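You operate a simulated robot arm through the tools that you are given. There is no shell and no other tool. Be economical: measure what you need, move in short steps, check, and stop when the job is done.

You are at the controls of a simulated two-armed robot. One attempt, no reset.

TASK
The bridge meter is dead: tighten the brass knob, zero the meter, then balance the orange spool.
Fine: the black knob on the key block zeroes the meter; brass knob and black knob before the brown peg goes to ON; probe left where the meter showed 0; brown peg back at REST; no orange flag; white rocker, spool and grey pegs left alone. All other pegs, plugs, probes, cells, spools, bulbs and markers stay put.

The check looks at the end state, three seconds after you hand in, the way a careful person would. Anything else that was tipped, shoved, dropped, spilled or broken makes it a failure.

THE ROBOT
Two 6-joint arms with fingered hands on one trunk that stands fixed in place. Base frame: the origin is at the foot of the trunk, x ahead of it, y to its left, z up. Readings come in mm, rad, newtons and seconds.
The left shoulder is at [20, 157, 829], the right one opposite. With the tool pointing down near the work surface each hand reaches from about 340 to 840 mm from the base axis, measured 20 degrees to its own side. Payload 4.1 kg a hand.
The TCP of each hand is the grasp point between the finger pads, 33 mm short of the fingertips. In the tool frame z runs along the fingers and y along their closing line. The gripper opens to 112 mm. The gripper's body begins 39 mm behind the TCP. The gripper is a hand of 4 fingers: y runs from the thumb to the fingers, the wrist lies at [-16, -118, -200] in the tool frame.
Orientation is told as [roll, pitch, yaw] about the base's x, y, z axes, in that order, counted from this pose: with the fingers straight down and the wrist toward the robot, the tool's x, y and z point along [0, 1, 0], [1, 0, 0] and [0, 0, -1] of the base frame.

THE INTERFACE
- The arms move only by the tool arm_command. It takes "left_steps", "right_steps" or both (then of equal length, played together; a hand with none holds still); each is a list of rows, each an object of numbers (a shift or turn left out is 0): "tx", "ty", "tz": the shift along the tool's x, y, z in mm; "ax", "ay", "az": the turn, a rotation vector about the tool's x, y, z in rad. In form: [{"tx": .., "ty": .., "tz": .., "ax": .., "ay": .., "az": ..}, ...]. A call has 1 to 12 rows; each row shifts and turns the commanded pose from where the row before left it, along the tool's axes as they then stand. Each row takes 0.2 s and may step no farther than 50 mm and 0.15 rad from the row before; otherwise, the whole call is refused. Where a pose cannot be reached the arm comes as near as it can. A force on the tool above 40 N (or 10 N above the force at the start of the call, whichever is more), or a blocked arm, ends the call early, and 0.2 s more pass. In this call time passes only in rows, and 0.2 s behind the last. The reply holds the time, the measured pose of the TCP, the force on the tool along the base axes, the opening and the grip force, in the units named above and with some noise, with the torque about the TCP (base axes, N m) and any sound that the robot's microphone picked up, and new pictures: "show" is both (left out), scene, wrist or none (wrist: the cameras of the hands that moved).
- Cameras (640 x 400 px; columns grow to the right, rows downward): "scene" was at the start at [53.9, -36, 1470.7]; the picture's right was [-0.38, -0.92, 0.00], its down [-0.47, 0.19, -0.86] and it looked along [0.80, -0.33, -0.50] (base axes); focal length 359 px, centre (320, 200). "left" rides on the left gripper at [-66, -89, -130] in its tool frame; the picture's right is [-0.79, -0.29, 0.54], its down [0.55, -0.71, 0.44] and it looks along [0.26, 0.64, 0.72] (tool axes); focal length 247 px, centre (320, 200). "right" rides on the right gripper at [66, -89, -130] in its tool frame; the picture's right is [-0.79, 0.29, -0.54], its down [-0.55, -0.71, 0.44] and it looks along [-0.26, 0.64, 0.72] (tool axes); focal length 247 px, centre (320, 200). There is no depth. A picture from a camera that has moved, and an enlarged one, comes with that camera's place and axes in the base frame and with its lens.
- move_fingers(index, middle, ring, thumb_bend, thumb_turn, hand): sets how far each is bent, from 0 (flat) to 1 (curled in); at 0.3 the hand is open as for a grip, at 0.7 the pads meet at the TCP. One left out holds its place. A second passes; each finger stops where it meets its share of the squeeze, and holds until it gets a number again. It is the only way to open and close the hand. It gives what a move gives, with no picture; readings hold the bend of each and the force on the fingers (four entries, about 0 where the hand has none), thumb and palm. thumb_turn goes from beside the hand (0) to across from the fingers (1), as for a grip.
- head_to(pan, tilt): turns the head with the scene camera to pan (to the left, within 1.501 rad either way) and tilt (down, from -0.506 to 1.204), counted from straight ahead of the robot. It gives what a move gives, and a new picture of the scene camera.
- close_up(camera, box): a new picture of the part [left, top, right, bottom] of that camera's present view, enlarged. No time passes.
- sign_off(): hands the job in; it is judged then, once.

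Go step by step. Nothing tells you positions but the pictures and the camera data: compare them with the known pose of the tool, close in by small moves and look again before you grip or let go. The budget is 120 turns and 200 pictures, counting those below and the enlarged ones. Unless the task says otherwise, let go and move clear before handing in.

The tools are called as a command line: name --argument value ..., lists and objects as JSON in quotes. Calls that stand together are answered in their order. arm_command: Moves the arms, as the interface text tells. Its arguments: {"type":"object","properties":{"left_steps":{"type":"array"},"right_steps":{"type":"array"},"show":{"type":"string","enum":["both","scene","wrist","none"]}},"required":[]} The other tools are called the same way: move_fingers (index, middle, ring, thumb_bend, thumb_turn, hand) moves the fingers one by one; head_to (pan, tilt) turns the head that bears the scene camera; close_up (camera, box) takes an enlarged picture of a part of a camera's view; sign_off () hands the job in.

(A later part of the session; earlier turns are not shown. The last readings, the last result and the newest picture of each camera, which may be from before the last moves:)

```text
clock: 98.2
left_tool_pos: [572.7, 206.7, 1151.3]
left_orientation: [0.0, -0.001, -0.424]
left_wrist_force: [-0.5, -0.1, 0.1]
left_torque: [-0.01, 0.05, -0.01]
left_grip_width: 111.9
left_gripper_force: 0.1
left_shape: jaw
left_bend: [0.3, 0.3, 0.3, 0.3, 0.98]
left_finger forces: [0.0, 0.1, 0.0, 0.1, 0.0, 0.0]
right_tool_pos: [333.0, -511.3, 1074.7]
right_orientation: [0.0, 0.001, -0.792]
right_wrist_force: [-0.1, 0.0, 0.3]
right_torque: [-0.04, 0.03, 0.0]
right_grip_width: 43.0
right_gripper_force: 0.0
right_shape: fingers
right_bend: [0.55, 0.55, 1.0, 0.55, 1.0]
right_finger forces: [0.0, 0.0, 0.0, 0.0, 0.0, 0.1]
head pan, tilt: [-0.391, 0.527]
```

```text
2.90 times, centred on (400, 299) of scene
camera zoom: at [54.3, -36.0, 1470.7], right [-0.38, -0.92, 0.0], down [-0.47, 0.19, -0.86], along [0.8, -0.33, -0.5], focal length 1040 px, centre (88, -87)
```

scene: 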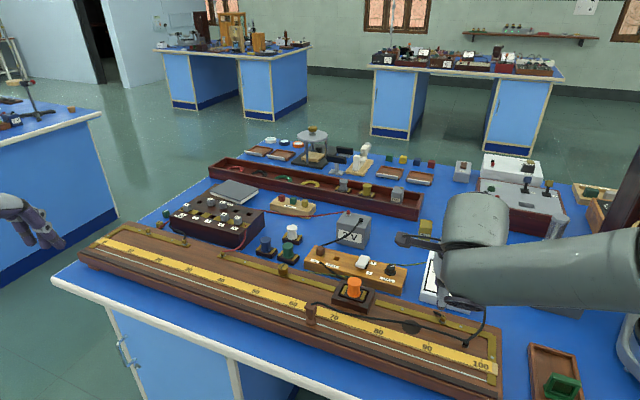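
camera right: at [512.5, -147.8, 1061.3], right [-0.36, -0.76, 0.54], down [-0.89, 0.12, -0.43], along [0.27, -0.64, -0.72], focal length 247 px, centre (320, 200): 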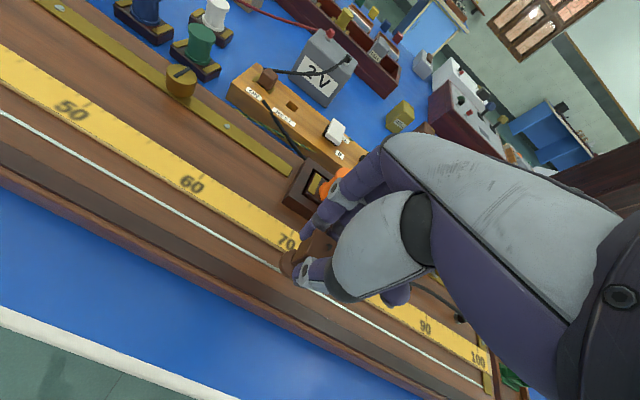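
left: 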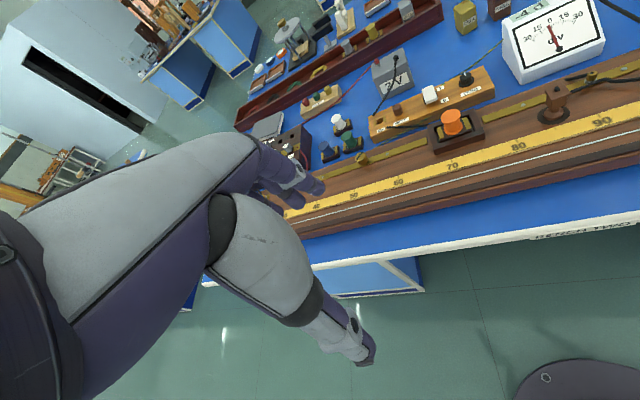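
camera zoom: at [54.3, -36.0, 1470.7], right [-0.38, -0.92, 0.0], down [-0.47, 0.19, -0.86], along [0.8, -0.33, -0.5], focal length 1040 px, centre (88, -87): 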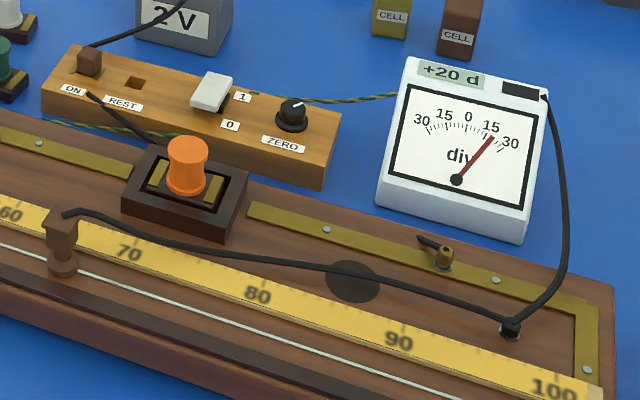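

Reading +20 d at ~65, so the balance is at a notably different position, likely well toward the low end. I'll return by the exact reverse path and regrip.

arm_command --right_steps '[{"tx": 40.67, "ty": -5.07, "tz": 6.67}, {"tx": 40.67, "ty": -5.07, "tz": 6.67}, {"tx": 40.67, "ty": -5.07, "tz": 6.67}, {"tx": 40.67, "ty": -5.07, "tz": 6.67}, {"tx": 40.67, "ty": -5.07, "tz": 6.67}, {"tx": 40.67, "ty": -5.07, "tz": 6.66}, {"tx": 40.66, "ty": -5.06, "tz": 6.66}, {"tx": 40.66, "ty": -5.06, "tz": 6.66}, {"tx": 40.66, "ty": -5.06, "tz": 6.66}, {"tz": 40}, {"tz": 40}]' --show "none"

close_up --camera "right" --box '[200, 160, 400, 320]'

```text
clock: 100.6
left_tool_pos: [572.2, 207.9, 1151.3]
left_orientation: [0.001, 0.0, -0.424]
left_wrist_force: [-0.6, 0.4, -0.6]
left_torque: [0.0, -0.02, 0.03]
left_grip_width: 111.7
left_gripper_force: 0.0
left_shape: jaw
left_bend: [0.3, 0.3, 0.3, 0.3, 0.98]
left_finger forces: [0.0, 0.1, 0.0, 0.1, 0.1, 0.0]
right_tool_pos: [563.1, -221.9, 933.3]
right_orientation: [-0.001, 0.0, -0.792]
right_wrist_force: [0.0, -0.2, 0.3]
right_torque: [-0.02, -0.02, 0.01]
right_grip_width: 43.1
right_gripper_force: 0.0
right_shape: fingers
right_bend: [0.55, 0.55, 1.0, 0.55, 1.0]
right_finger forces: [0.1, 0.0, 0.0, 0.0, 0.0, 0.1]
head pan, tilt: [-0.391, 0.527]
```

```text
2.50 times, centred on (300, 240) of right
camera zoom: at [547.7, -111.7, 1063.1], right [-0.36, -0.76, 0.54], down [-0.89, 0.12, -0.44], along [0.27, -0.64, -0.72], focal length 617 px, centre (370, 100)
```

zoom: 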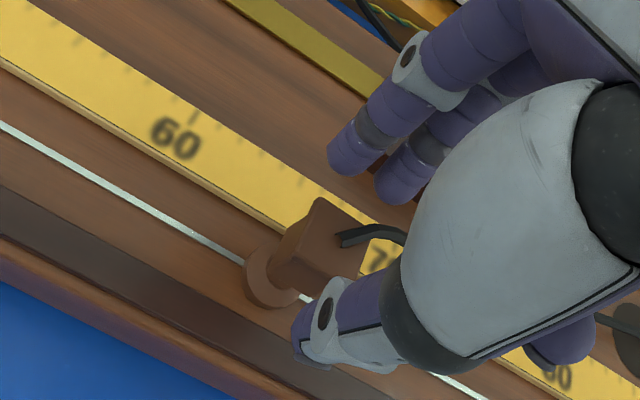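

Aligned over the probe. Descending, gripping, lifting slightly and carrying it to about scale 45.

arm_command --right_steps '[{"tz": 15}, {"tz": 14.5}]' --show "none"

move_fingers --hand "right" --index 0.7 --middle 0.7 --thumb_bend 0.72

arm_command --right_steps '[{"tz": -6}, {"tz": -6}, {"tx": 38.4}, {"tx": 38.4}, {"tx": 38.4}, {"tx": 38.4}, {"tx": 38.4}, {"tz": 5}]' --show "both"

close_up --camera "right" --box '[200, 160, 400, 320]'

```text
clock: 101.2
left_tool_pos: [573.0, 207.0, 1151.4]
left_orientation: [0.001, 0.001, -0.425]
left_wrist_force: [0.2, -1.0, 0.0]
left_torque: [0.0, -0.02, -0.02]
left_grip_width: 111.6
left_gripper_force: 0.1
left_shape: jaw
left_bend: [0.3, 0.3, 0.3, 0.3, 0.98]
left_finger forces: [0.1, 0.1, 0.1, 0.1, 0.0, 0.1]
right_tool_pos: [563.9, -221.5, 904.7]
right_orientation: [-0.001, 0.0, -0.791]
right_wrist_force: [-0.2, -0.7, -0.1]
right_torque: [0.04, 0.0, 0.0]
right_grip_width: 43.4
right_gripper_force: 0.0
right_shape: fingers
right_bend: [0.55, 0.55, 1.0, 0.55, 1.0]
right_finger forces: [0.0, 0.1, 0.1, 0.0, 0.0, 0.0]
head pan, tilt: [-0.391, 0.527]
```

```text
clock: 102.2
left_tool_pos: [572.8, 206.8, 1151.1]
left_orientation: [0.001, 0.001, -0.422]
left_wrist_force: [0.0, 0.2, 0.5]
left_torque: [-0.02, -0.03, 0.02]
left_grip_width: 111.7
left_gripper_force: 0.0
left_shape: jaw
left_bend: [0.3, 0.3, 0.3, 0.3, 0.98]
left_finger forces: [0.1, 0.0, 0.0, 0.0, 0.1, 0.0]
right_tool_pos: [564.2, -221.6, 904.3]
right_orientation: [-0.002, -0.002, -0.793]
right_wrist_force: [0.1, 0.0, -0.7]
right_torque: [-0.03, -0.01, -0.01]
right_grip_width: 17.2
right_gripper_force: 8.6
right_shape: fingers
right_bend: [0.65, 0.67, 1.0, 0.65, 1.0]
right_finger forces: [4.8, 3.7, 0.0, 0.1, 8.6, 0.0]
head pan, tilt: [-0.391, 0.527]
```

```text
clock: 104.0
left_tool_pos: [571.8, 206.7, 1151.4]
left_orientation: [0.001, 0.0, -0.425]
left_wrist_force: [-0.2, -0.7, -0.4]
left_torque: [0.03, 0.01, 0.03]
left_grip_width: 111.6
left_gripper_force: 0.0
left_shape: jaw
left_bend: [0.3, 0.3, 0.3, 0.3, 0.98]
left_finger forces: [0.0, 0.0, 0.0, 0.0, 0.1, 0.1]
right_tool_pos: [700.6, -90.3, 908.2]
right_orientation: [-0.001, 0.0, -0.793]
right_wrist_force: [0.3, -0.1, -1.5]
right_torque: [-0.02, -0.04, 0.0]
right_grip_width: 17.1
right_gripper_force: 8.1
right_shape: fingers
right_bend: [0.65, 0.67, 1.0, 0.65, 1.0]
right_finger forces: [4.7, 3.6, 0.0, 0.1, 8.3, 0.0]
head pan, tilt: [-0.391, 0.527]
camera right: at [685.3, 20.5, 1040.0], right [-0.36, -0.76, 0.54], down [-0.89, 0.12, -0.43], along [0.27, -0.64, -0.72], focal length 247 px, centre (320, 200)
```

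scene: 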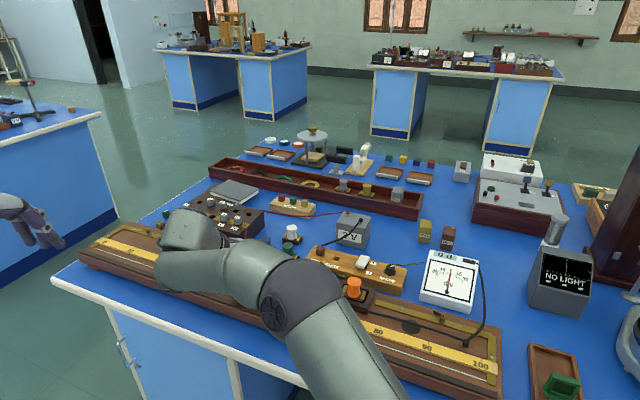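
right: 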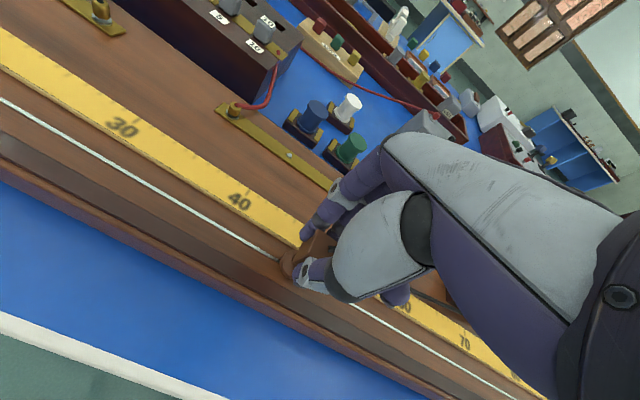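

```text
2.50 times, centred on (300, 240) of right
camera zoom: at [685.3, 20.5, 1040.0], right [-0.36, -0.76, 0.54], down [-0.89, 0.12, -0.43], along [0.27, -0.64, -0.72], focal length 617 px, centre (370, 100)
```

zoom: 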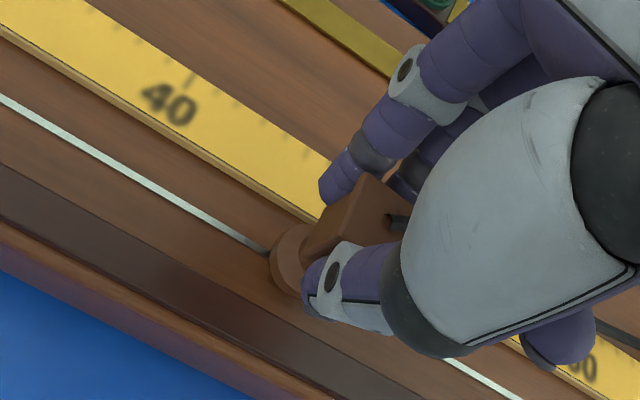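

The meter is visible from here. Lowering the probe onto the wire at ~45.

arm_command --right_steps '[{"tz": 3, "ty": -1}, {"tz": 2}, {"tz": 1}]' --show "none"

close_up --camera "scene" --box '[400, 240, 500, 320]'

```text
clock: 104.8
left_tool_pos: [573.4, 207.6, 1151.4]
left_orientation: [0.001, -0.001, -0.425]
left_wrist_force: [0.8, -0.4, 0.5]
left_torque: [0.01, 0.02, 0.0]
left_grip_width: 111.5
left_gripper_force: 0.1
left_shape: jaw
left_bend: [0.3, 0.3, 0.3, 0.3, 0.98]
left_finger forces: [0.0, 0.1, 0.1, 0.0, 0.0, 0.0]
right_tool_pos: [699.9, -88.3, 904.1]
right_orientation: [0.001, 0.001, -0.794]
right_wrist_force: [0.0, 0.2, -1.6]
right_torque: [-0.05, -0.03, 0.0]
right_grip_width: 17.1
right_gripper_force: 8.0
right_shape: fingers
right_bend: [0.65, 0.67, 1.0, 0.65, 1.0]
right_finger forces: [4.6, 3.8, 0.0, 0.1, 8.3, 0.0]
head pan, tilt: [-0.391, 0.527]
```

```text
5.00 times, centred on (450, 280) of scene
camera zoom: at [54.0, -36.0, 1470.7], right [-0.38, -0.92, 0.0], down [-0.47, 0.19, -0.86], along [0.8, -0.33, -0.5], focal length 1795 px, centre (-330, -200)
```

zoom: 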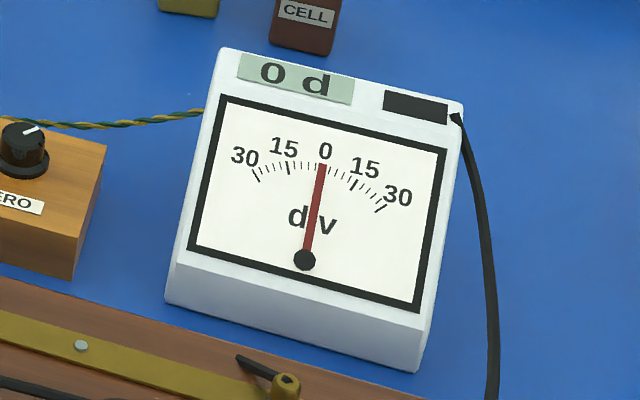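

Reads 0 but there's no contact force yet. Lowering further to touch.

arm_command --right_steps '[{"tz": 1}, {"tz": 1}]' --show "none"

close_up --camera "scene" --box '[400, 240, 500, 320]'

```text
clock: 105.4
left_tool_pos: [571.5, 206.9, 1151.7]
left_orientation: [0.001, 0.001, -0.425]
left_wrist_force: [0.2, -0.6, -0.8]
left_torque: [-0.03, 0.02, -0.01]
left_grip_width: 111.8
left_gripper_force: 0.0
left_shape: jaw
left_bend: [0.3, 0.3, 0.3, 0.3, 0.98]
left_finger forces: [0.1, 0.0, 0.0, 0.1, 0.0, 0.0]
right_tool_pos: [700.6, -88.2, 903.1]
right_orientation: [0.0, 0.001, -0.792]
right_wrist_force: [-0.2, 0.4, 0.0]
right_torque: [0.0, -0.01, 0.04]
right_grip_width: 17.1
right_gripper_force: 8.7
right_shape: fingers
right_bend: [0.65, 0.67, 1.0, 0.65, 1.0]
right_finger forces: [4.8, 3.9, 0.0, 0.0, 8.6, 0.0]
head pan, tilt: [-0.391, 0.527]
```

```text
5.00 times, centred on (450, 280) of scene
camera zoom: at [53.9, -36.0, 1470.7], right [-0.38, -0.92, 0.0], down [-0.47, 0.19, -0.86], along [0.8, -0.33, -0.5], focal length 1795 px, centre (-330, -200)
```

zoom: 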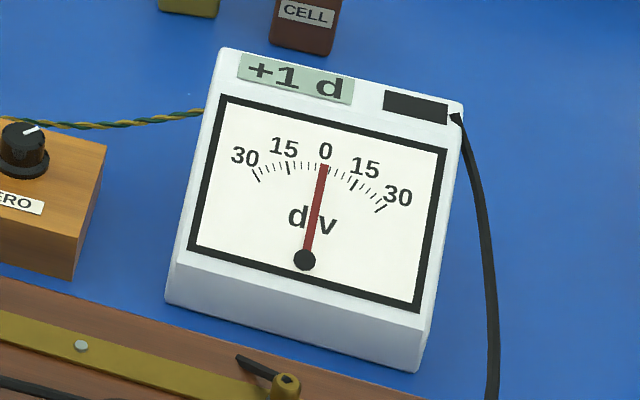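

Contact now shows +1 d at ~45. Waiting a moment to confirm that it's settled.

arm_command --right_steps '[{"tz": 0.3}, {"tz": 0.2}, {"tz": 0}, {"tz": 0}]' --show "none"

close_up --camera "scene" --box '[420, 245, 484, 300]'

```text
clock: 106.4
left_tool_pos: [572.6, 207.7, 1150.6]
left_orientation: [0.0, 0.001, -0.424]
left_wrist_force: [-0.1, 0.5, -0.3]
left_torque: [0.0, 0.0, -0.03]
left_grip_width: 111.9
left_gripper_force: 0.0
left_shape: jaw
left_bend: [0.3, 0.3, 0.3, 0.3, 0.98]
left_finger forces: [0.0, 0.0, 0.0, 0.0, 0.1, 0.1]
right_tool_pos: [699.7, -86.9, 904.0]
right_orientation: [0.002, -0.002, -0.792]
right_wrist_force: [1.9, 0.8, 6.5]
right_torque: [-0.03, -0.02, 0.03]
right_grip_width: 16.8
right_gripper_force: 9.6
right_shape: fingers
right_bend: [0.65, 0.67, 1.0, 0.66, 1.0]
right_finger forces: [5.2, 4.5, 0.0, 0.1, 9.2, 0.0]
head pan, tilt: [-0.391, 0.527]
```

```text
7.27 times, centred on (452, 272) of scene
camera zoom: at [53.8, -36.0, 1470.7], right [-0.38, -0.92, 0.0], down [-0.46, 0.19, -0.86], along [0.8, -0.33, -0.5], focal length 2611 px, centre (-640, -327)
```

zoom: 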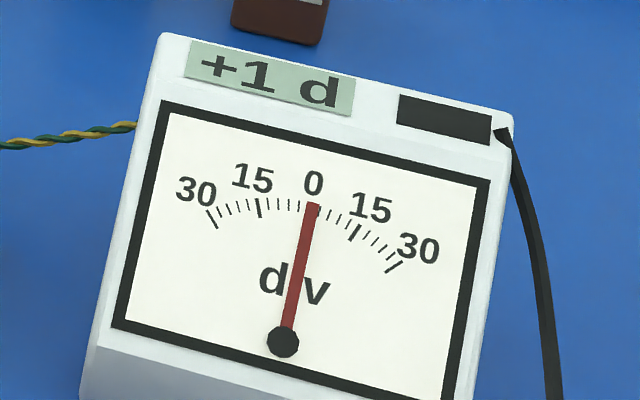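

Settled +1 d. Slope is about 1.2 div/cm, so I'll lift, shift 8 mm toward lower numbers, and touch again.

arm_command --right_steps '[{"tz": -3}, {"tz": -3}, {"tx": 8}, {"tz": 3}, {"tz": 2}, {"tz": 1}, {"tz": 0}, {"tz": 0}, {"tz": 0}]' --show "none"

close_up --camera "scene" --box '[420, 245, 484, 300]'

close_up --camera "right" --box '[200, 160, 400, 320]'

```text
clock: 108.4
left_tool_pos: [571.7, 207.6, 1150.8]
left_orientation: [0.0, 0.0, -0.425]
left_wrist_force: [0.5, -0.4, -0.3]
left_torque: [-0.01, -0.01, -0.03]
left_grip_width: 111.7
left_gripper_force: 0.1
left_shape: jaw
left_bend: [0.3, 0.3, 0.3, 0.3, 0.98]
left_finger forces: [0.1, 0.1, 0.0, 0.0, 0.0, 0.0]
right_tool_pos: [705.9, -82.1, 902.3]
right_orientation: [0.001, 0.0, -0.792]
right_wrist_force: [-0.5, 1.3, 5.3]
right_torque: [0.03, -0.01, -0.01]
right_grip_width: 16.5
right_gripper_force: 9.1
right_shape: fingers
right_bend: [0.65, 0.67, 1.0, 0.66, 1.0]
right_finger forces: [4.8, 4.2, 0.0, 0.0, 9.4, 0.0]
head pan, tilt: [-0.391, 0.527]
```

```text
7.27 times, centred on (452, 272) of scene
camera zoom: at [53.8, -36.0, 1470.7], right [-0.38, -0.92, 0.0], down [-0.46, 0.19, -0.86], along [0.8, -0.33, -0.5], focal length 2611 px, centre (-640, -327)
```

zoom: 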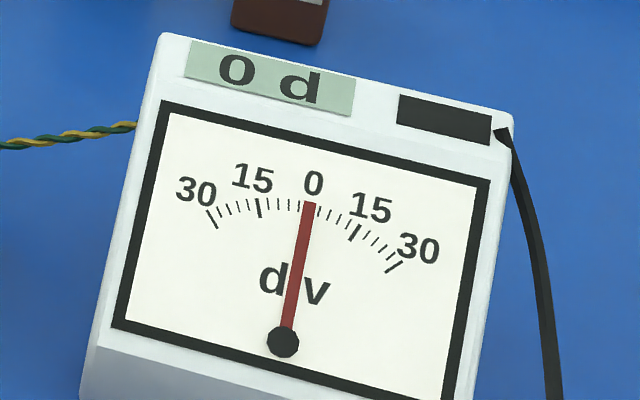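

```text
2.50 times, centred on (300, 240) of right
camera zoom: at [689.8, 27.3, 1032.7], right [-0.36, -0.76, 0.54], down [-0.89, 0.12, -0.44], along [0.27, -0.64, -0.72], focal length 617 px, centre (370, 100)
```

zoom: 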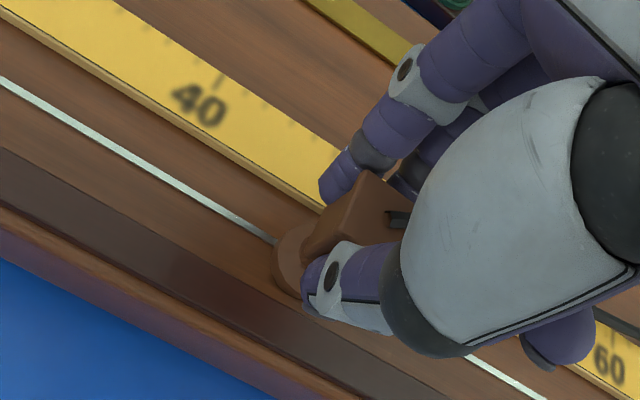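

Reads 0 d with contact. I'll probe the edge of the zero band (4 mm further) to centre the final position.

arm_command --right_steps '[{"tz": -3}, {"tz": -3}, {"tx": 4}, {"tz": 3}, {"tz": 2}, {"tz": 1}, {"tz": 0}, {"tz": 0}, {"tz": 0}]' --show "none"

close_up --camera "scene" --box '[420, 245, 484, 300]'

```text
clock: 110.4
left_tool_pos: [571.7, 207.0, 1150.8]
left_orientation: [-0.001, 0.0, -0.426]
left_wrist_force: [-1.2, -0.2, -1.2]
left_torque: [0.0, 0.01, 0.01]
left_grip_width: 111.5
left_gripper_force: 0.0
left_shape: jaw
left_bend: [0.3, 0.3, 0.3, 0.3, 0.98]
left_finger forces: [0.0, 0.1, 0.0, 0.0, 0.0, 0.1]
right_tool_pos: [707.8, -78.5, 902.7]
right_orientation: [0.0, 0.001, -0.792]
right_wrist_force: [-0.1, 0.6, 4.9]
right_torque: [0.02, 0.02, 0.0]
right_grip_width: 16.8
right_gripper_force: 9.9
right_shape: fingers
right_bend: [0.65, 0.67, 1.0, 0.66, 1.0]
right_finger forces: [4.8, 4.2, 0.1, 0.0, 9.4, 0.0]
head pan, tilt: [-0.391, 0.527]
```

```text
7.27 times, centred on (452, 272) of scene
camera zoom: at [53.8, -36.0, 1470.7], right [-0.38, -0.92, 0.0], down [-0.46, 0.19, -0.86], along [0.8, -0.33, -0.5], focal length 2611 px, centre (-640, -327)
```

zoom: 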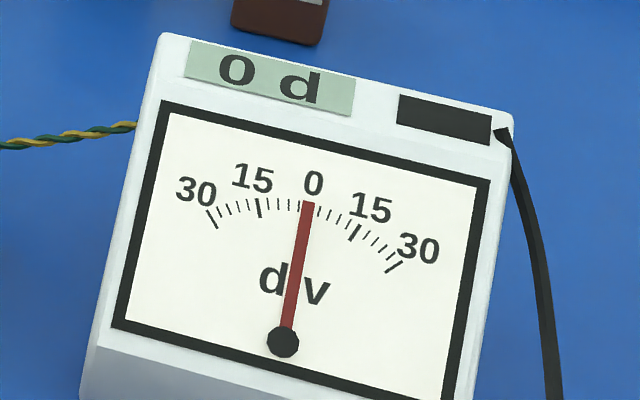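

Still 0. One more 4 mm step to find the band's far edge.

arm_command --right_steps '[{"tz": -3}, {"tz": -3}, {"tx": 4}, {"tz": 3}, {"tz": 2}, {"tz": 1}, {"tz": 0}, {"tz": 0}, {"tz": 0}]' --show "none"

close_up --camera "scene" --box '[420, 245, 484, 300]'

```text
clock: 112.4
left_tool_pos: [573.1, 207.7, 1150.8]
left_orientation: [-0.001, 0.001, -0.424]
left_wrist_force: [-0.1, -0.1, 0.7]
left_torque: [-0.04, -0.04, -0.01]
left_grip_width: 111.8
left_gripper_force: 0.1
left_shape: jaw
left_bend: [0.3, 0.3, 0.3, 0.3, 0.98]
left_finger forces: [0.1, 0.0, 0.1, 0.0, 0.0, 0.0]
right_tool_pos: [710.4, -76.3, 902.2]
right_orientation: [0.001, -0.001, -0.793]
right_wrist_force: [0.0, 0.2, 9.2]
right_torque: [-0.03, 0.04, 0.02]
right_grip_width: 17.0
right_gripper_force: 9.6
right_shape: fingers
right_bend: [0.65, 0.67, 1.0, 0.66, 1.0]
right_finger forces: [4.7, 4.5, 0.0, 0.1, 9.9, 0.0]
head pan, tilt: [-0.391, 0.527]
```

```text
7.27 times, centred on (452, 272) of scene
camera zoom: at [53.7, -36.0, 1470.7], right [-0.38, -0.92, 0.0], down [-0.46, 0.19, -0.86], along [0.8, -0.33, -0.5], focal length 2611 px, centre (-640, -327)
```

zoom: 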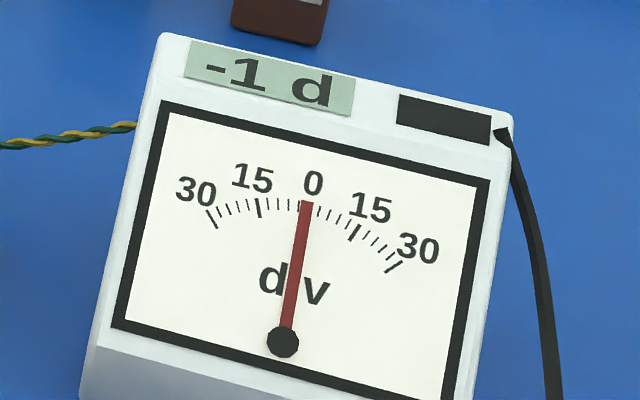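

−1 d here, so the band centre is ~6 mm back. Placing the probe there and confirming.

arm_command --right_steps '[{"tz": -3}, {"tz": -3}, {"tx": -6}, {"tz": 3}, {"tz": 2}, {"tz": 0.5}, {"tz": 0}, {"tz": 0}]' --show "none"

move_fingers --hand "right" --index 0.55 --middle 0.55 --thumb_bend 0.55

close_up --camera "scene" --box '[420, 245, 484, 300]'

```text
clock: 114.2
left_tool_pos: [571.6, 207.1, 1150.9]
left_orientation: [-0.001, 0.0, -0.424]
left_wrist_force: [-0.4, 0.4, 0.6]
left_torque: [-0.02, 0.0, 0.0]
left_grip_width: 111.5
left_gripper_force: 0.1
left_shape: jaw
left_bend: [0.3, 0.3, 0.3, 0.3, 0.98]
left_finger forces: [0.0, 0.0, 0.0, 0.0, 0.1, 0.0]
right_tool_pos: [705.3, -81.2, 902.8]
right_orientation: [0.002, -0.001, -0.793]
right_wrist_force: [2.1, 0.7, 3.7]
right_torque: [0.03, -0.06, -0.01]
right_grip_width: 17.0
right_gripper_force: 9.3
right_shape: fingers
right_bend: [0.65, 0.67, 1.0, 0.66, 1.0]
right_finger forces: [5.0, 4.1, 0.1, 0.0, 8.9, 0.0]
head pan, tilt: [-0.391, 0.527]
```

```text
clock: 115.2
left_tool_pos: [572.2, 206.5, 1150.5]
left_orientation: [0.0, 0.002, -0.423]
left_wrist_force: [0.4, -0.2, -0.4]
left_torque: [-0.02, -0.03, 0.0]
left_grip_width: 111.7
left_gripper_force: 0.1
left_shape: jaw
left_bend: [0.3, 0.3, 0.3, 0.3, 0.98]
left_finger forces: [0.0, 0.1, 0.0, 0.0, 0.0, 0.0]
right_tool_pos: [705.6, -80.0, 901.8]
right_orientation: [0.0, 0.0, -0.792]
right_wrist_force: [0.6, 0.1, 0.0]
right_torque: [-0.01, 0.05, 0.01]
right_grip_width: 43.1
right_gripper_force: 0.1
right_shape: fingers
right_bend: [0.55, 0.55, 1.0, 0.55, 1.0]
right_finger forces: [0.0, 0.1, 0.0, 0.0, 0.0, 0.0]
head pan, tilt: [-0.391, 0.527]
```

```text
7.27 times, centred on (452, 272) of scene
camera zoom: at [53.9, -36.0, 1470.7], right [-0.38, -0.92, 0.0], down [-0.47, 0.19, -0.86], along [0.8, -0.33, -0.5], focal length 2611 px, centre (-640, -327)
```

zoom: 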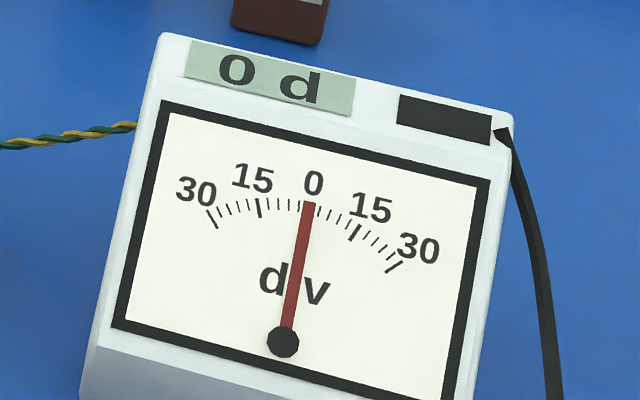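

0 d with the probe standing free. Now back to the brown peg: lift, tilt the hand, and travel to near the ON hole at low height.

arm_command --right_steps '[{"tz": -28}, {"tz": -30}, {"ax": -0.13}, {"tx": -17.5, "ty": 26.7, "tz": 3.5}, {"tx": -17.5, "ty": 26.7, "tz": 3.5}, {"tx": -17.5, "ty": 26.7, "tz": 3.5}, {"tx": -17.5, "ty": 26.7, "tz": 3.5}, {"tx": -17.5, "ty": 26.7, "tz": 3.5}, {"tx": -17.5, "ty": 26.7, "tz": 3.5}, {"tx": -17.5, "ty": 26.7, "tz": 3.5}]' --show "both"

```text
clock: 117.4
left_tool_pos: [572.1, 207.2, 1151.0]
left_orientation: [0.001, 0.001, -0.425]
left_wrist_force: [-1.1, -0.2, 0.0]
left_torque: [0.0, -0.01, 0.03]
left_grip_width: 111.6
left_gripper_force: 0.1
left_shape: jaw
left_bend: [0.3, 0.3, 0.3, 0.3, 0.98]
left_finger forces: [0.0, 0.1, 0.0, 0.0, 0.0, 0.1]
right_tool_pos: [752.1, -299.0, 959.3]
right_orientation: [0.0, -0.129, -0.792]
right_wrist_force: [-0.2, 0.1, 0.4]
right_torque: [0.0, 0.03, 0.01]
right_grip_width: 43.2
right_gripper_force: 0.2
right_shape: fingers
right_bend: [0.55, 0.55, 1.0, 0.55, 1.0]
right_finger forces: [0.1, 0.0, 0.0, 0.0, 0.1, 0.1]
head pan, tilt: [-0.391, 0.527]
camera right: at [725.9, -180.0, 1076.3], right [-0.41, -0.71, 0.57], down [-0.85, 0.07, -0.52], along [0.33, -0.7, -0.63], focal length 247 px, centre (320, 200)
```

scene: 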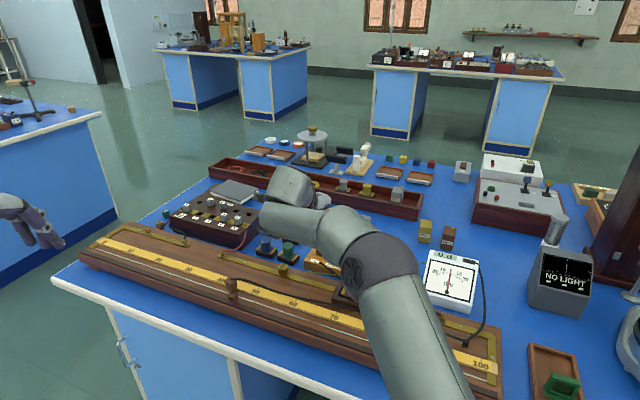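
right: 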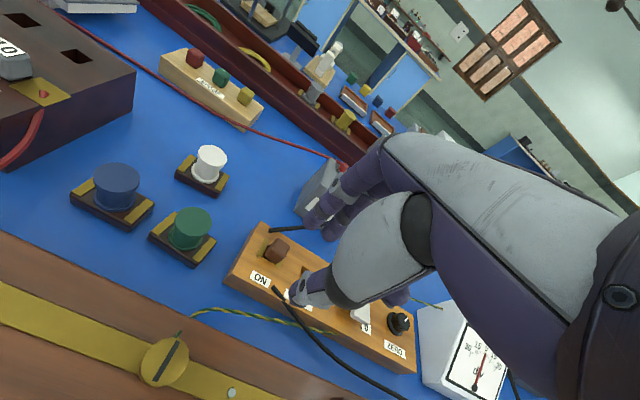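

On course. Moving above the peg and lowering to ~905.

arm_command --right_steps '[{"tx": 0.9, "ty": 23.5, "tz": 17.2}, {"tx": 0.9, "ty": 23.5, "tz": 17.2}, {"ty": -3.1, "tz": 23.8}]' --show "none"

close_up --camera "right" --box '[240, 180, 380, 290]'

```text
clock: 118.2
left_tool_pos: [572.0, 207.4, 1151.4]
left_orientation: [0.0, 0.0, -0.423]
left_wrist_force: [-0.9, -0.3, 0.4]
left_torque: [-0.03, -0.04, -0.01]
left_grip_width: 111.6
left_gripper_force: 0.1
left_shape: jaw
left_bend: [0.3, 0.3, 0.3, 0.3, 0.98]
left_finger forces: [0.0, 0.0, 0.0, 0.0, 0.0, 0.0]
right_tool_pos: [787.1, -336.9, 906.5]
right_orientation: [0.001, -0.128, -0.794]
right_wrist_force: [0.2, 0.3, 1.0]
right_torque: [0.05, -0.01, 0.02]
right_grip_width: 43.5
right_gripper_force: 0.1
right_shape: fingers
right_bend: [0.55, 0.55, 1.0, 0.55, 1.0]
right_finger forces: [0.1, 0.0, 0.1, 0.0, 0.1, 0.0]
head pan, tilt: [-0.391, 0.527]
```

```text
3.64 times, centred on (310, 235) of right
camera zoom: at [761.0, -215.5, 1024.5], right [-0.41, -0.71, 0.57], down [-0.85, 0.07, -0.52], along [0.33, -0.7, -0.63], focal length 898 px, centre (356, 73)
```

zoom: 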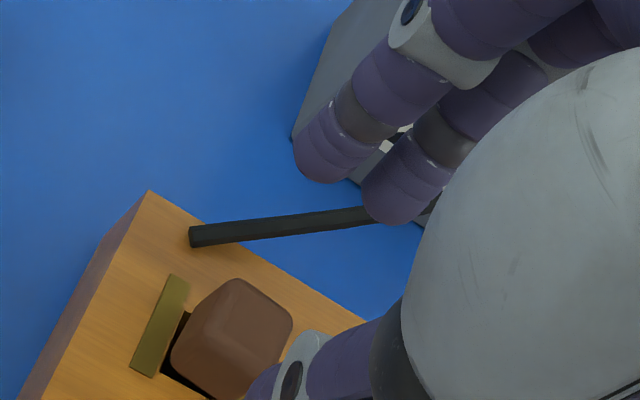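

Close; small correction and descend to the release height.

move_fingers --hand "right" --index 0.57 --middle 0.57 --thumb_bend 0.57

arm_command --right_steps '[{"tx": 3, "ty": -2.0, "tz": 11.9}, {"ty": -1.3, "tz": 9.9}, {"ty": -1.3, "tz": 9.9}]' --show "none"

close_up --camera "right" --box '[240, 180, 380, 290]'

```text
clock: 119.2
left_tool_pos: [572.8, 207.5, 1151.5]
left_orientation: [0.0, 0.0, -0.424]
left_wrist_force: [0.0, 0.5, 0.1]
left_torque: [0.03, -0.03, -0.04]
left_grip_width: 111.7
left_gripper_force: 0.0
left_shape: jaw
left_bend: [0.3, 0.3, 0.3, 0.3, 0.98]
left_finger forces: [0.0, 0.0, 0.0, 0.0, 0.0, 0.0]
right_tool_pos: [787.9, -336.4, 906.9]
right_orientation: [0.0, -0.128, -0.792]
right_wrist_force: [-0.4, 0.0, -0.3]
right_torque: [0.0, 0.0, 0.0]
right_grip_width: 41.3
right_gripper_force: 0.0
right_shape: fingers
right_bend: [0.56, 0.56, 1.0, 0.56, 1.0]
right_finger forces: [0.1, 0.0, 0.0, 0.0, 0.0, 0.1]
head pan, tilt: [-0.391, 0.527]
```

```text
clock: 120.0
left_tool_pos: [572.0, 206.9, 1150.4]
left_orientation: [-0.001, 0.001, -0.424]
left_wrist_force: [-0.3, 0.8, 0.0]
left_torque: [0.0, 0.03, 0.0]
left_grip_width: 111.9
left_gripper_force: 0.1
left_shape: jaw
left_bend: [0.3, 0.3, 0.3, 0.3, 0.98]
left_finger forces: [0.1, 0.1, 0.0, 0.0, 0.0, 0.1]
right_tool_pos: [790.0, -332.8, 876.0]
right_orientation: [0.001, -0.131, -0.792]
right_wrist_force: [-0.3, -0.5, -0.3]
right_torque: [-0.03, 0.01, 0.01]
right_grip_width: 41.4
right_gripper_force: 0.1
right_shape: fingers
right_bend: [0.56, 0.56, 1.0, 0.56, 1.0]
right_finger forces: [0.1, 0.1, 0.1, 0.0, 0.0, 0.0]
head pan, tilt: [-0.391, 0.527]
```

```text
3.64 times, centred on (310, 235) of right
camera zoom: at [763.5, -212.4, 993.3], right [-0.41, -0.71, 0.57], down [-0.85, 0.07, -0.52], along [0.33, -0.7, -0.63], focal length 898 px, centre (356, 73)
```

zoom: 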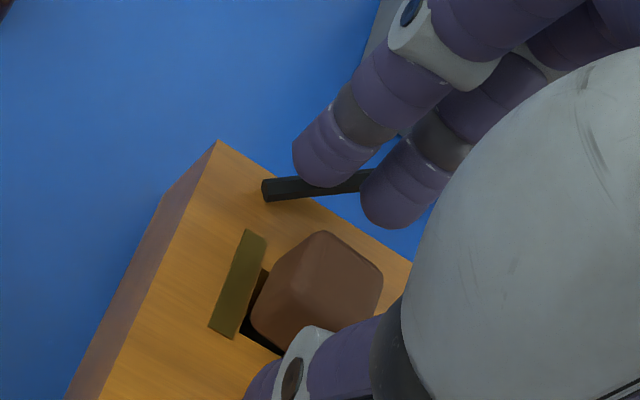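

Matches the release view. Lowering 2.5 mm, gripping and lifting the peg out.

arm_command --right_steps '[{"ty": -0.3, "tz": 2.5}]' --show "none"

move_fingers --hand "right" --index 0.7 --middle 0.7 --thumb_bend 0.72

arm_command --right_steps '[{"ty": 1.0, "tz": -7.9}, {"ty": 1.2, "tz": -8.9}, {"ty": 1.2, "tz": -8.9}, {"ty": 1.2, "tz": -8.9}]' --show "none"

close_up --camera "right" --box '[220, 180, 380, 310]'

```text
clock: 120.4
left_tool_pos: [573.6, 206.4, 1151.3]
left_orientation: [0.0, 0.001, -0.422]
left_wrist_force: [-0.8, 0.3, 0.7]
left_torque: [0.04, -0.01, 0.01]
left_grip_width: 111.6
left_gripper_force: 0.0
left_shape: jaw
left_bend: [0.3, 0.3, 0.3, 0.3, 0.98]
left_finger forces: [0.0, 0.0, 0.0, 0.0, 0.0, 0.1]
right_tool_pos: [790.3, -333.9, 871.8]
right_orientation: [0.0, -0.129, -0.792]
right_wrist_force: [0.6, 0.1, 0.3]
right_torque: [-0.03, 0.02, 0.02]
right_grip_width: 41.3
right_gripper_force: 0.0
right_shape: fingers
right_bend: [0.56, 0.56, 1.0, 0.56, 1.0]
right_finger forces: [0.1, 0.0, 0.0, 0.0, 0.0, 0.0]
head pan, tilt: [-0.391, 0.527]
```

```text
clock: 121.4
left_tool_pos: [573.0, 207.0, 1150.7]
left_orientation: [0.0, 0.0, -0.425]
left_wrist_force: [-0.1, -0.2, 0.4]
left_torque: [0.01, 0.0, -0.01]
left_grip_width: 111.7
left_gripper_force: 0.0
left_shape: jaw
left_bend: [0.3, 0.3, 0.3, 0.3, 0.98]
left_finger forces: [0.1, 0.1, 0.0, 0.0, 0.0, 0.0]
right_tool_pos: [790.0, -333.0, 874.1]
right_orientation: [0.0, -0.131, -0.793]
right_wrist_force: [-0.8, 1.3, -0.2]
right_torque: [0.04, -0.03, 0.01]
right_grip_width: 17.9
right_gripper_force: 8.9
right_shape: fingers
right_bend: [0.65, 0.67, 1.0, 0.65, 1.0]
right_finger forces: [4.5, 3.9, 0.1, 0.0, 8.5, 0.0]
head pan, tilt: [-0.391, 0.527]
```

```text
clock: 122.4
left_tool_pos: [573.5, 207.9, 1151.5]
left_orientation: [0.0, -0.001, -0.425]
left_wrist_force: [0.1, -0.2, 0.2]
left_torque: [-0.02, 0.03, 0.01]
left_grip_width: 111.9
left_gripper_force: 0.0
left_shape: jaw
left_bend: [0.3, 0.3, 0.3, 0.3, 0.98]
left_finger forces: [0.1, 0.0, 0.0, 0.0, 0.1, 0.0]
right_tool_pos: [791.1, -334.4, 909.5]
right_orientation: [-0.002, -0.129, -0.793]
right_wrist_force: [0.9, -0.4, 0.0]
right_torque: [0.02, 0.03, 0.05]
right_grip_width: 17.6
right_gripper_force: 8.7
right_shape: fingers
right_bend: [0.65, 0.67, 1.0, 0.65, 1.0]
right_finger forces: [4.5, 3.8, 0.0, 0.1, 8.5, 0.0]
head pan, tilt: [-0.391, 0.527]
```

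```text
3.08 times, centred on (300, 245) of right
camera zoom: at [764.1, -213.4, 1025.9], right [-0.41, -0.71, 0.57], down [-0.85, 0.07, -0.52], along [0.33, -0.7, -0.63], focal length 760 px, centre (382, 62)
```

zoom: 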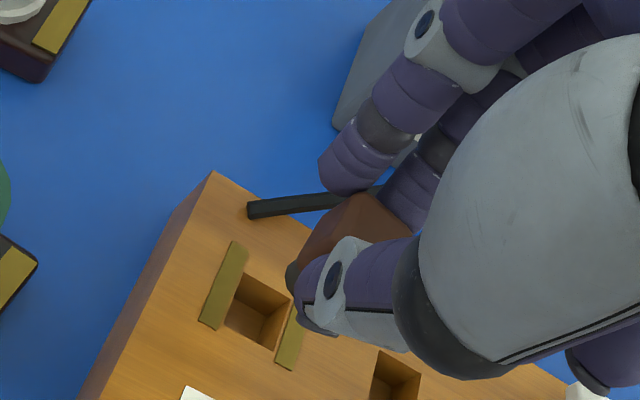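

Peg is out of ON. Moving back over REST and lowering partway.

arm_command --right_steps '[{"tx": -15.6, "ty": 0.3}, {"tx": -15.6, "ty": 0.3}, {"tx": -15.6, "ty": 0.2}, {"ty": -1.3, "tz": 9.9}, {"ty": -1.0, "tz": 7.9}, {"ty": -0.8, "tz": 5.9}]' --show "none"

close_up --camera "right" --box '[220, 180, 380, 310]'

```text
clock: 123.8
left_tool_pos: [574.1, 207.2, 1150.9]
left_orientation: [0.0, 0.002, -0.424]
left_wrist_force: [0.1, -0.3, 0.3]
left_torque: [-0.05, 0.0, 0.03]
left_grip_width: 111.5
left_gripper_force: 0.0
left_shape: jaw
left_bend: [0.3, 0.3, 0.3, 0.3, 0.98]
left_finger forces: [0.1, 0.0, 0.0, 0.0, 0.1, 0.0]
right_tool_pos: [781.0, -369.6, 888.1]
right_orientation: [-0.002, -0.129, -0.791]
right_wrist_force: [0.1, 0.2, 0.4]
right_torque: [-0.03, 0.0, 0.0]
right_grip_width: 17.4
right_gripper_force: 8.5
right_shape: fingers
right_bend: [0.65, 0.67, 1.0, 0.65, 1.0]
right_finger forces: [4.4, 3.9, 0.1, 0.0, 8.4, 0.0]
right hand out of reach, approached as far as the arm can: row 2, 3, 6
head pan, tilt: [-0.391, 0.527]
```

```text
3.08 times, centred on (300, 245) of right
camera zoom: at [754.0, -248.4, 1006.3], right [-0.41, -0.71, 0.57], down [-0.85, 0.07, -0.52], along [0.33, -0.7, -0.63], focal length 760 px, centre (382, 62)
```

zoom: 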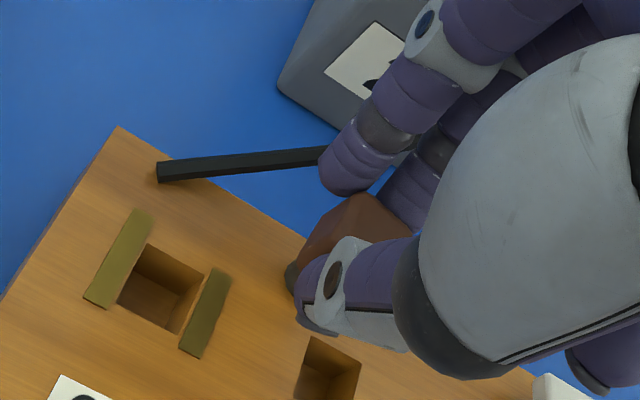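

The arm skirted a reach limit and drifted ~18 mm outward. I'll raise a bit and correct back to the REST column.

arm_command --right_steps '[{"ty": 1.9, "tz": -14.9}, {"tx": -5.1, "ty": -6.1, "tz": -0.8}, {"tx": -5.1, "ty": -6, "tz": -0.8}, {"tx": -5, "ty": -6, "tz": -0.8}]' --show "none"

close_up --camera "right" --box '[220, 180, 380, 310]'

```text
clock: 124.8
left_tool_pos: [573.8, 206.9, 1151.2]
left_orientation: [0.0, -0.001, -0.424]
left_wrist_force: [0.9, -0.1, 0.4]
left_torque: [-0.01, 0.01, 0.02]
left_grip_width: 111.9
left_gripper_force: 0.0
left_shape: jaw
left_bend: [0.3, 0.3, 0.3, 0.3, 0.98]
left_finger forces: [0.0, 0.0, 0.1, 0.0, 0.1, 0.0]
right_tool_pos: [785.7, -372.7, 911.0]
right_orientation: [-0.008, -0.139, -0.811]
right_wrist_force: [-0.1, 0.9, 0.2]
right_torque: [0.05, -0.01, 0.0]
right_grip_width: 17.4
right_gripper_force: 7.8
right_shape: fingers
right_bend: [0.65, 0.67, 1.0, 0.65, 1.0]
right_finger forces: [4.4, 3.8, 0.1, 0.1, 8.4, 0.0]
right hand out of reach, approached as far as the arm can: row 2, 3, 4
head pan, tilt: [-0.391, 0.527]
```

```text
3.08 times, centred on (300, 245) of right
camera zoom: at [761.7, -251.4, 1026.3], right [-0.43, -0.69, 0.58], down [-0.85, 0.08, -0.52], along [0.31, -0.72, -0.62], focal length 760 px, centre (382, 62)
```

zoom: 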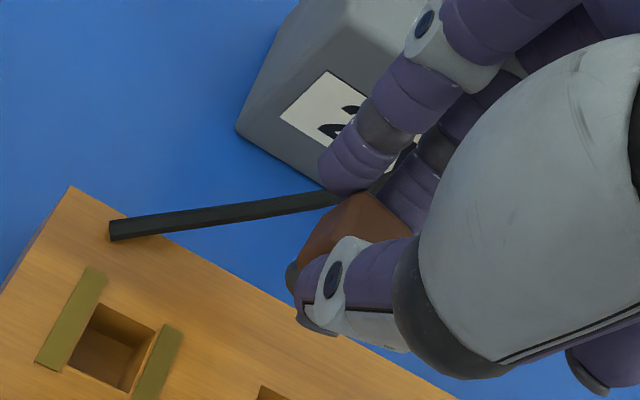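

The arm's solver is stuck near its extension limit, as before. I'll raise clear of the battery, then turn the yaw inward, which freed it last time.

arm_command --right_steps '[{"ty": -4, "tz": -20}, {"ty": -4, "tz": -20}]' --show "none"

arm_command --right_steps '[{"az": -0.1}, {"az": -0.1}]' --show "both"

```text
clock: 125.4
left_tool_pos: [573.1, 207.9, 1151.2]
left_orientation: [-0.001, 0.0, -0.423]
left_wrist_force: [0.3, 0.1, 0.1]
left_torque: [-0.03, 0.04, -0.03]
left_grip_width: 111.7
left_gripper_force: 0.1
left_shape: jaw
left_bend: [0.3, 0.3, 0.3, 0.3, 0.98]
left_finger forces: [0.0, 0.0, 0.0, 0.0, 0.1, 0.1]
right_tool_pos: [771.7, -360.9, 945.6]
right_orientation: [-0.001, -0.129, -0.793]
right_wrist_force: [0.1, -0.3, -1.0]
right_torque: [-0.05, -0.02, 0.05]
right_grip_width: 17.7
right_gripper_force: 8.4
right_shape: fingers
right_bend: [0.65, 0.67, 1.0, 0.65, 1.0]
right_finger forces: [4.3, 3.9, 0.1, 0.0, 8.2, 0.1]
right hand out of reach, approached as far as the arm can: row 1
head pan, tilt: [-0.391, 0.527]
```

```text
clock: 126.0
left_tool_pos: [571.7, 206.8, 1150.8]
left_orientation: [0.0, 0.0, -0.425]
left_wrist_force: [0.5, -0.2, -0.6]
left_torque: [0.02, 0.0, -0.01]
left_grip_width: 111.8
left_gripper_force: 0.0
left_shape: jaw
left_bend: [0.3, 0.3, 0.3, 0.3, 0.98]
left_finger forces: [0.1, 0.0, 0.1, 0.0, 0.1, 0.0]
right_tool_pos: [780.0, -362.1, 947.3]
right_orientation: [-0.028, -0.125, -0.59]
right_wrist_force: [-0.6, -0.5, 0.1]
right_torque: [-0.01, -0.02, 0.02]
right_grip_width: 17.3
right_gripper_force: 8.4
right_shape: fingers
right_bend: [0.65, 0.67, 1.0, 0.65, 1.0]
right_finger forces: [4.4, 3.7, 0.0, 0.0, 8.3, 0.1]
right hand out of reach, approached as far as the arm can: row 1, 2
head pan, tilt: [-0.391, 0.527]
camera right: at [732.0, -245.6, 1065.0], right [-0.25, -0.77, 0.59], down [-0.86, -0.11, -0.51], along [0.45, -0.64, -0.63], focal length 247 px, centre (320, 200)
```

scene: 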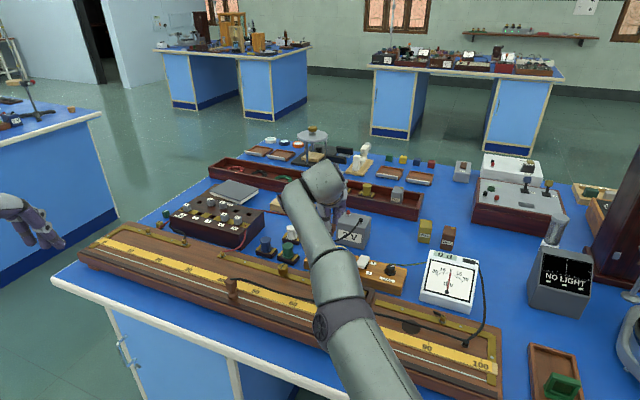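
right: 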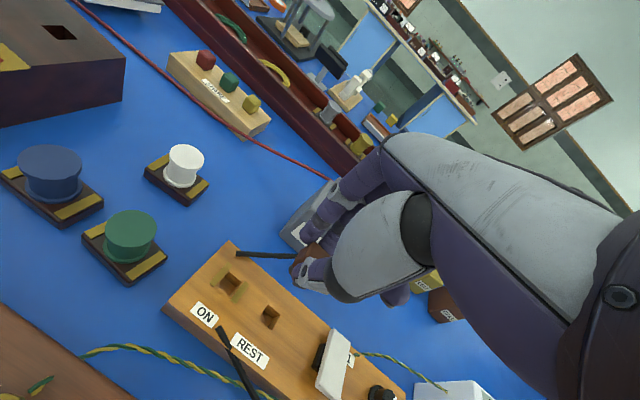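

The elbow is straight (singular), which explains the sticking. I'll command an inward retreat with pauses to let it bend.

arm_command --right_steps '[{"ty": -30, "tz": -4}, {"tz": 0.1}, {"tz": 0.1}, {"ty": -20, "tz": -2.6}, {"tz": 0.1}, {"tz": 0.1}]' --show "none"

```text
clock: 127.4
left_tool_pos: [572.6, 206.4, 1150.1]
left_orientation: [0.001, 0.0, -0.425]
left_wrist_force: [0.3, -0.4, 0.0]
left_torque: [0.0, 0.0, 0.0]
left_grip_width: 111.5
left_gripper_force: 0.0
left_shape: jaw
left_bend: [0.3, 0.3, 0.3, 0.3, 0.98]
left_finger forces: [0.1, 0.0, 0.0, 0.1, 0.1, 0.0]
right_tool_pos: [780.3, -336.8, 959.9]
right_orientation: [-0.027, -0.126, -0.592]
right_wrist_force: [0.3, -0.2, -1.2]
right_torque: [0.0, 0.01, 0.02]
right_grip_width: 17.3
right_gripper_force: 8.4
right_shape: fingers
right_bend: [0.65, 0.67, 1.0, 0.65, 1.0]
right_finger forces: [4.3, 3.8, 0.0, 0.1, 8.3, 0.0]
right hand out of reach, approached as far as the arm can: row 1, 4
head pan, tilt: [-0.391, 0.527]
```

I'll swing it out toward the comfortable region at upper right (as worked before), keeping the peg in hand, untilting on the way.

arm_command --right_steps '[{"ax": 0.065, "tz": -15}, {"ax": 0.065, "tz": -15}, {"tx": -26, "ty": -9.5, "tz": -17}, {"tx": -26, "ty": -9.5, "tz": -17}, {"tx": -26, "ty": -9.5, "tz": -17}, {"tx": -26, "ty": -9.5, "tz": -17}, {"tx": -26, "ty": -9.5, "tz": -17}, {"tx": -26, "ty": -9.5, "tz": -17}, {"tz": 0.1}, {"tz": 0.1}]' --show "both"

```text
clock: 129.6
left_tool_pos: [573.0, 206.4, 1150.5]
left_orientation: [0.0, 0.0, -0.424]
left_wrist_force: [-0.3, -1.2, 0.2]
left_torque: [0.01, -0.02, -0.01]
left_grip_width: 111.6
left_gripper_force: 0.1
left_shape: jaw
left_bend: [0.3, 0.3, 0.3, 0.3, 0.98]
left_finger forces: [0.0, 0.0, 0.0, 0.1, 0.0, 0.1]
right_tool_pos: [670.2, -428.4, 1107.5]
right_orientation: [-0.026, 0.003, -0.594]
right_wrist_force: [0.0, -0.9, -0.3]
right_torque: [0.0, -0.02, 0.0]
right_grip_width: 17.3
right_gripper_force: 8.3
right_shape: fingers
right_bend: [0.65, 0.67, 1.0, 0.65, 1.0]
right_finger forces: [4.2, 3.8, 0.0, 0.0, 8.1, 0.0]
right hand out of reach, approached as far as the arm can: row 1, 2, 3, 4, 5, 6, 7, 8
head pan, tilt: [-0.391, 0.527]
camera right: at [636.5, -321.9, 1236.7], right [-0.2, -0.81, 0.56], down [-0.91, -0.07, -0.42], along [0.38, -0.59, -0.72], focal length 247 px, centre (320, 200)
```

scene: 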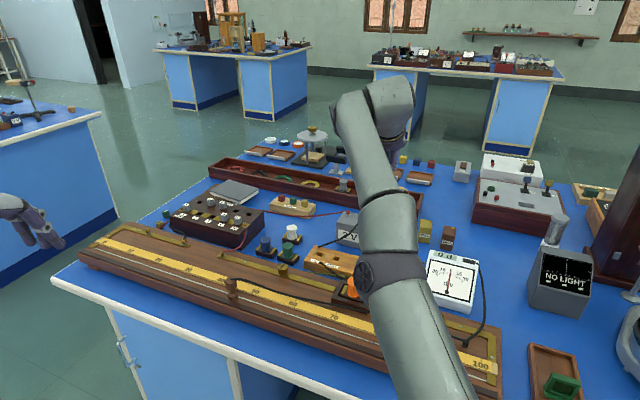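
right: 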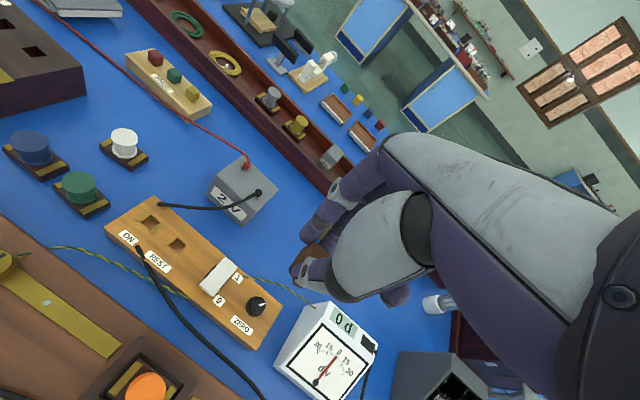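

Now the same freeing motion as before: reduce yaw and pull inward/down.

arm_command --right_steps '[{"az": -0.1, "ax": 0.0}, {"az": -0.1}, {"tz": 0.1}]' --show "none"

arm_command --right_steps '[{"tx": -5, "ty": -32, "tz": 15}, {"tx": -5, "ty": -32, "tz": 15}, {"tx": -5, "ty": -32, "tz": 15}, {"tx": -5, "ty": -32, "tz": 15}, {"tz": 0.1}, {"tz": 0.1}, {"tz": 0.1}]' --show "scene"

```text
clock: 130.4
left_tool_pos: [571.7, 207.5, 1150.8]
left_orientation: [0.001, -0.001, -0.424]
left_wrist_force: [0.5, 1.0, 0.7]
left_torque: [0.0, -0.01, 0.0]
left_grip_width: 111.8
left_gripper_force: 0.1
left_shape: jaw
left_bend: [0.3, 0.3, 0.3, 0.3, 0.98]
left_finger forces: [0.0, 0.1, 0.0, 0.1, 0.0, 0.0]
right_tool_pos: [670.7, -428.3, 1107.7]
right_orientation: [-0.024, 0.01, -0.391]
right_wrist_force: [0.7, 0.0, -0.7]
right_torque: [-0.06, 0.02, 0.03]
right_grip_width: 17.4
right_gripper_force: 8.2
right_shape: fingers
right_bend: [0.65, 0.67, 1.0, 0.65, 1.0]
right_finger forces: [4.2, 3.7, 0.1, 0.0, 8.0, 0.0]
head pan, tilt: [-0.391, 0.527]
```

```text
clock: 132.0
left_tool_pos: [572.0, 206.3, 1152.5]
left_orientation: [-0.001, 0.0, -0.425]
left_wrist_force: [0.8, -0.4, -0.2]
left_torque: [0.0, -0.02, 0.03]
left_grip_width: 111.5
left_gripper_force: 0.0
left_shape: jaw
left_bend: [0.3, 0.3, 0.3, 0.3, 0.98]
left_finger forces: [0.1, 0.0, 0.1, 0.1, 0.1, 0.0]
right_tool_pos: [662.2, -436.4, 1117.0]
right_orientation: [-0.024, 0.009, -0.394]
right_wrist_force: [-1.0, -0.2, -0.5]
right_torque: [0.01, -0.01, -0.03]
right_grip_width: 17.3
right_gripper_force: 8.0
right_shape: fingers
right_bend: [0.65, 0.67, 1.0, 0.65, 1.0]
right_finger forces: [4.2, 3.8, 0.0, 0.0, 8.2, 0.1]
right hand out of reach, approached as far as the arm can: row 1, 2, 3, 4
head pan, tilt: [-0.391, 0.527]
```

scene: 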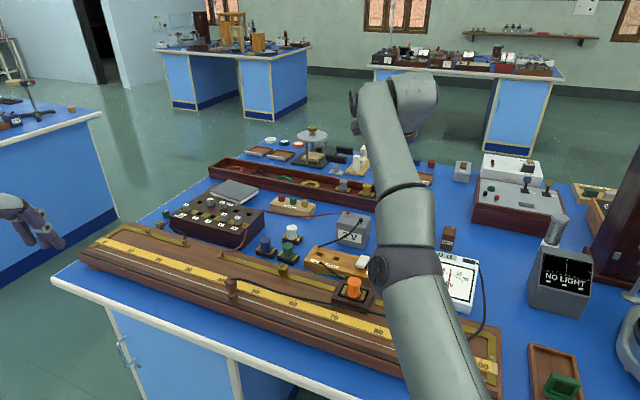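

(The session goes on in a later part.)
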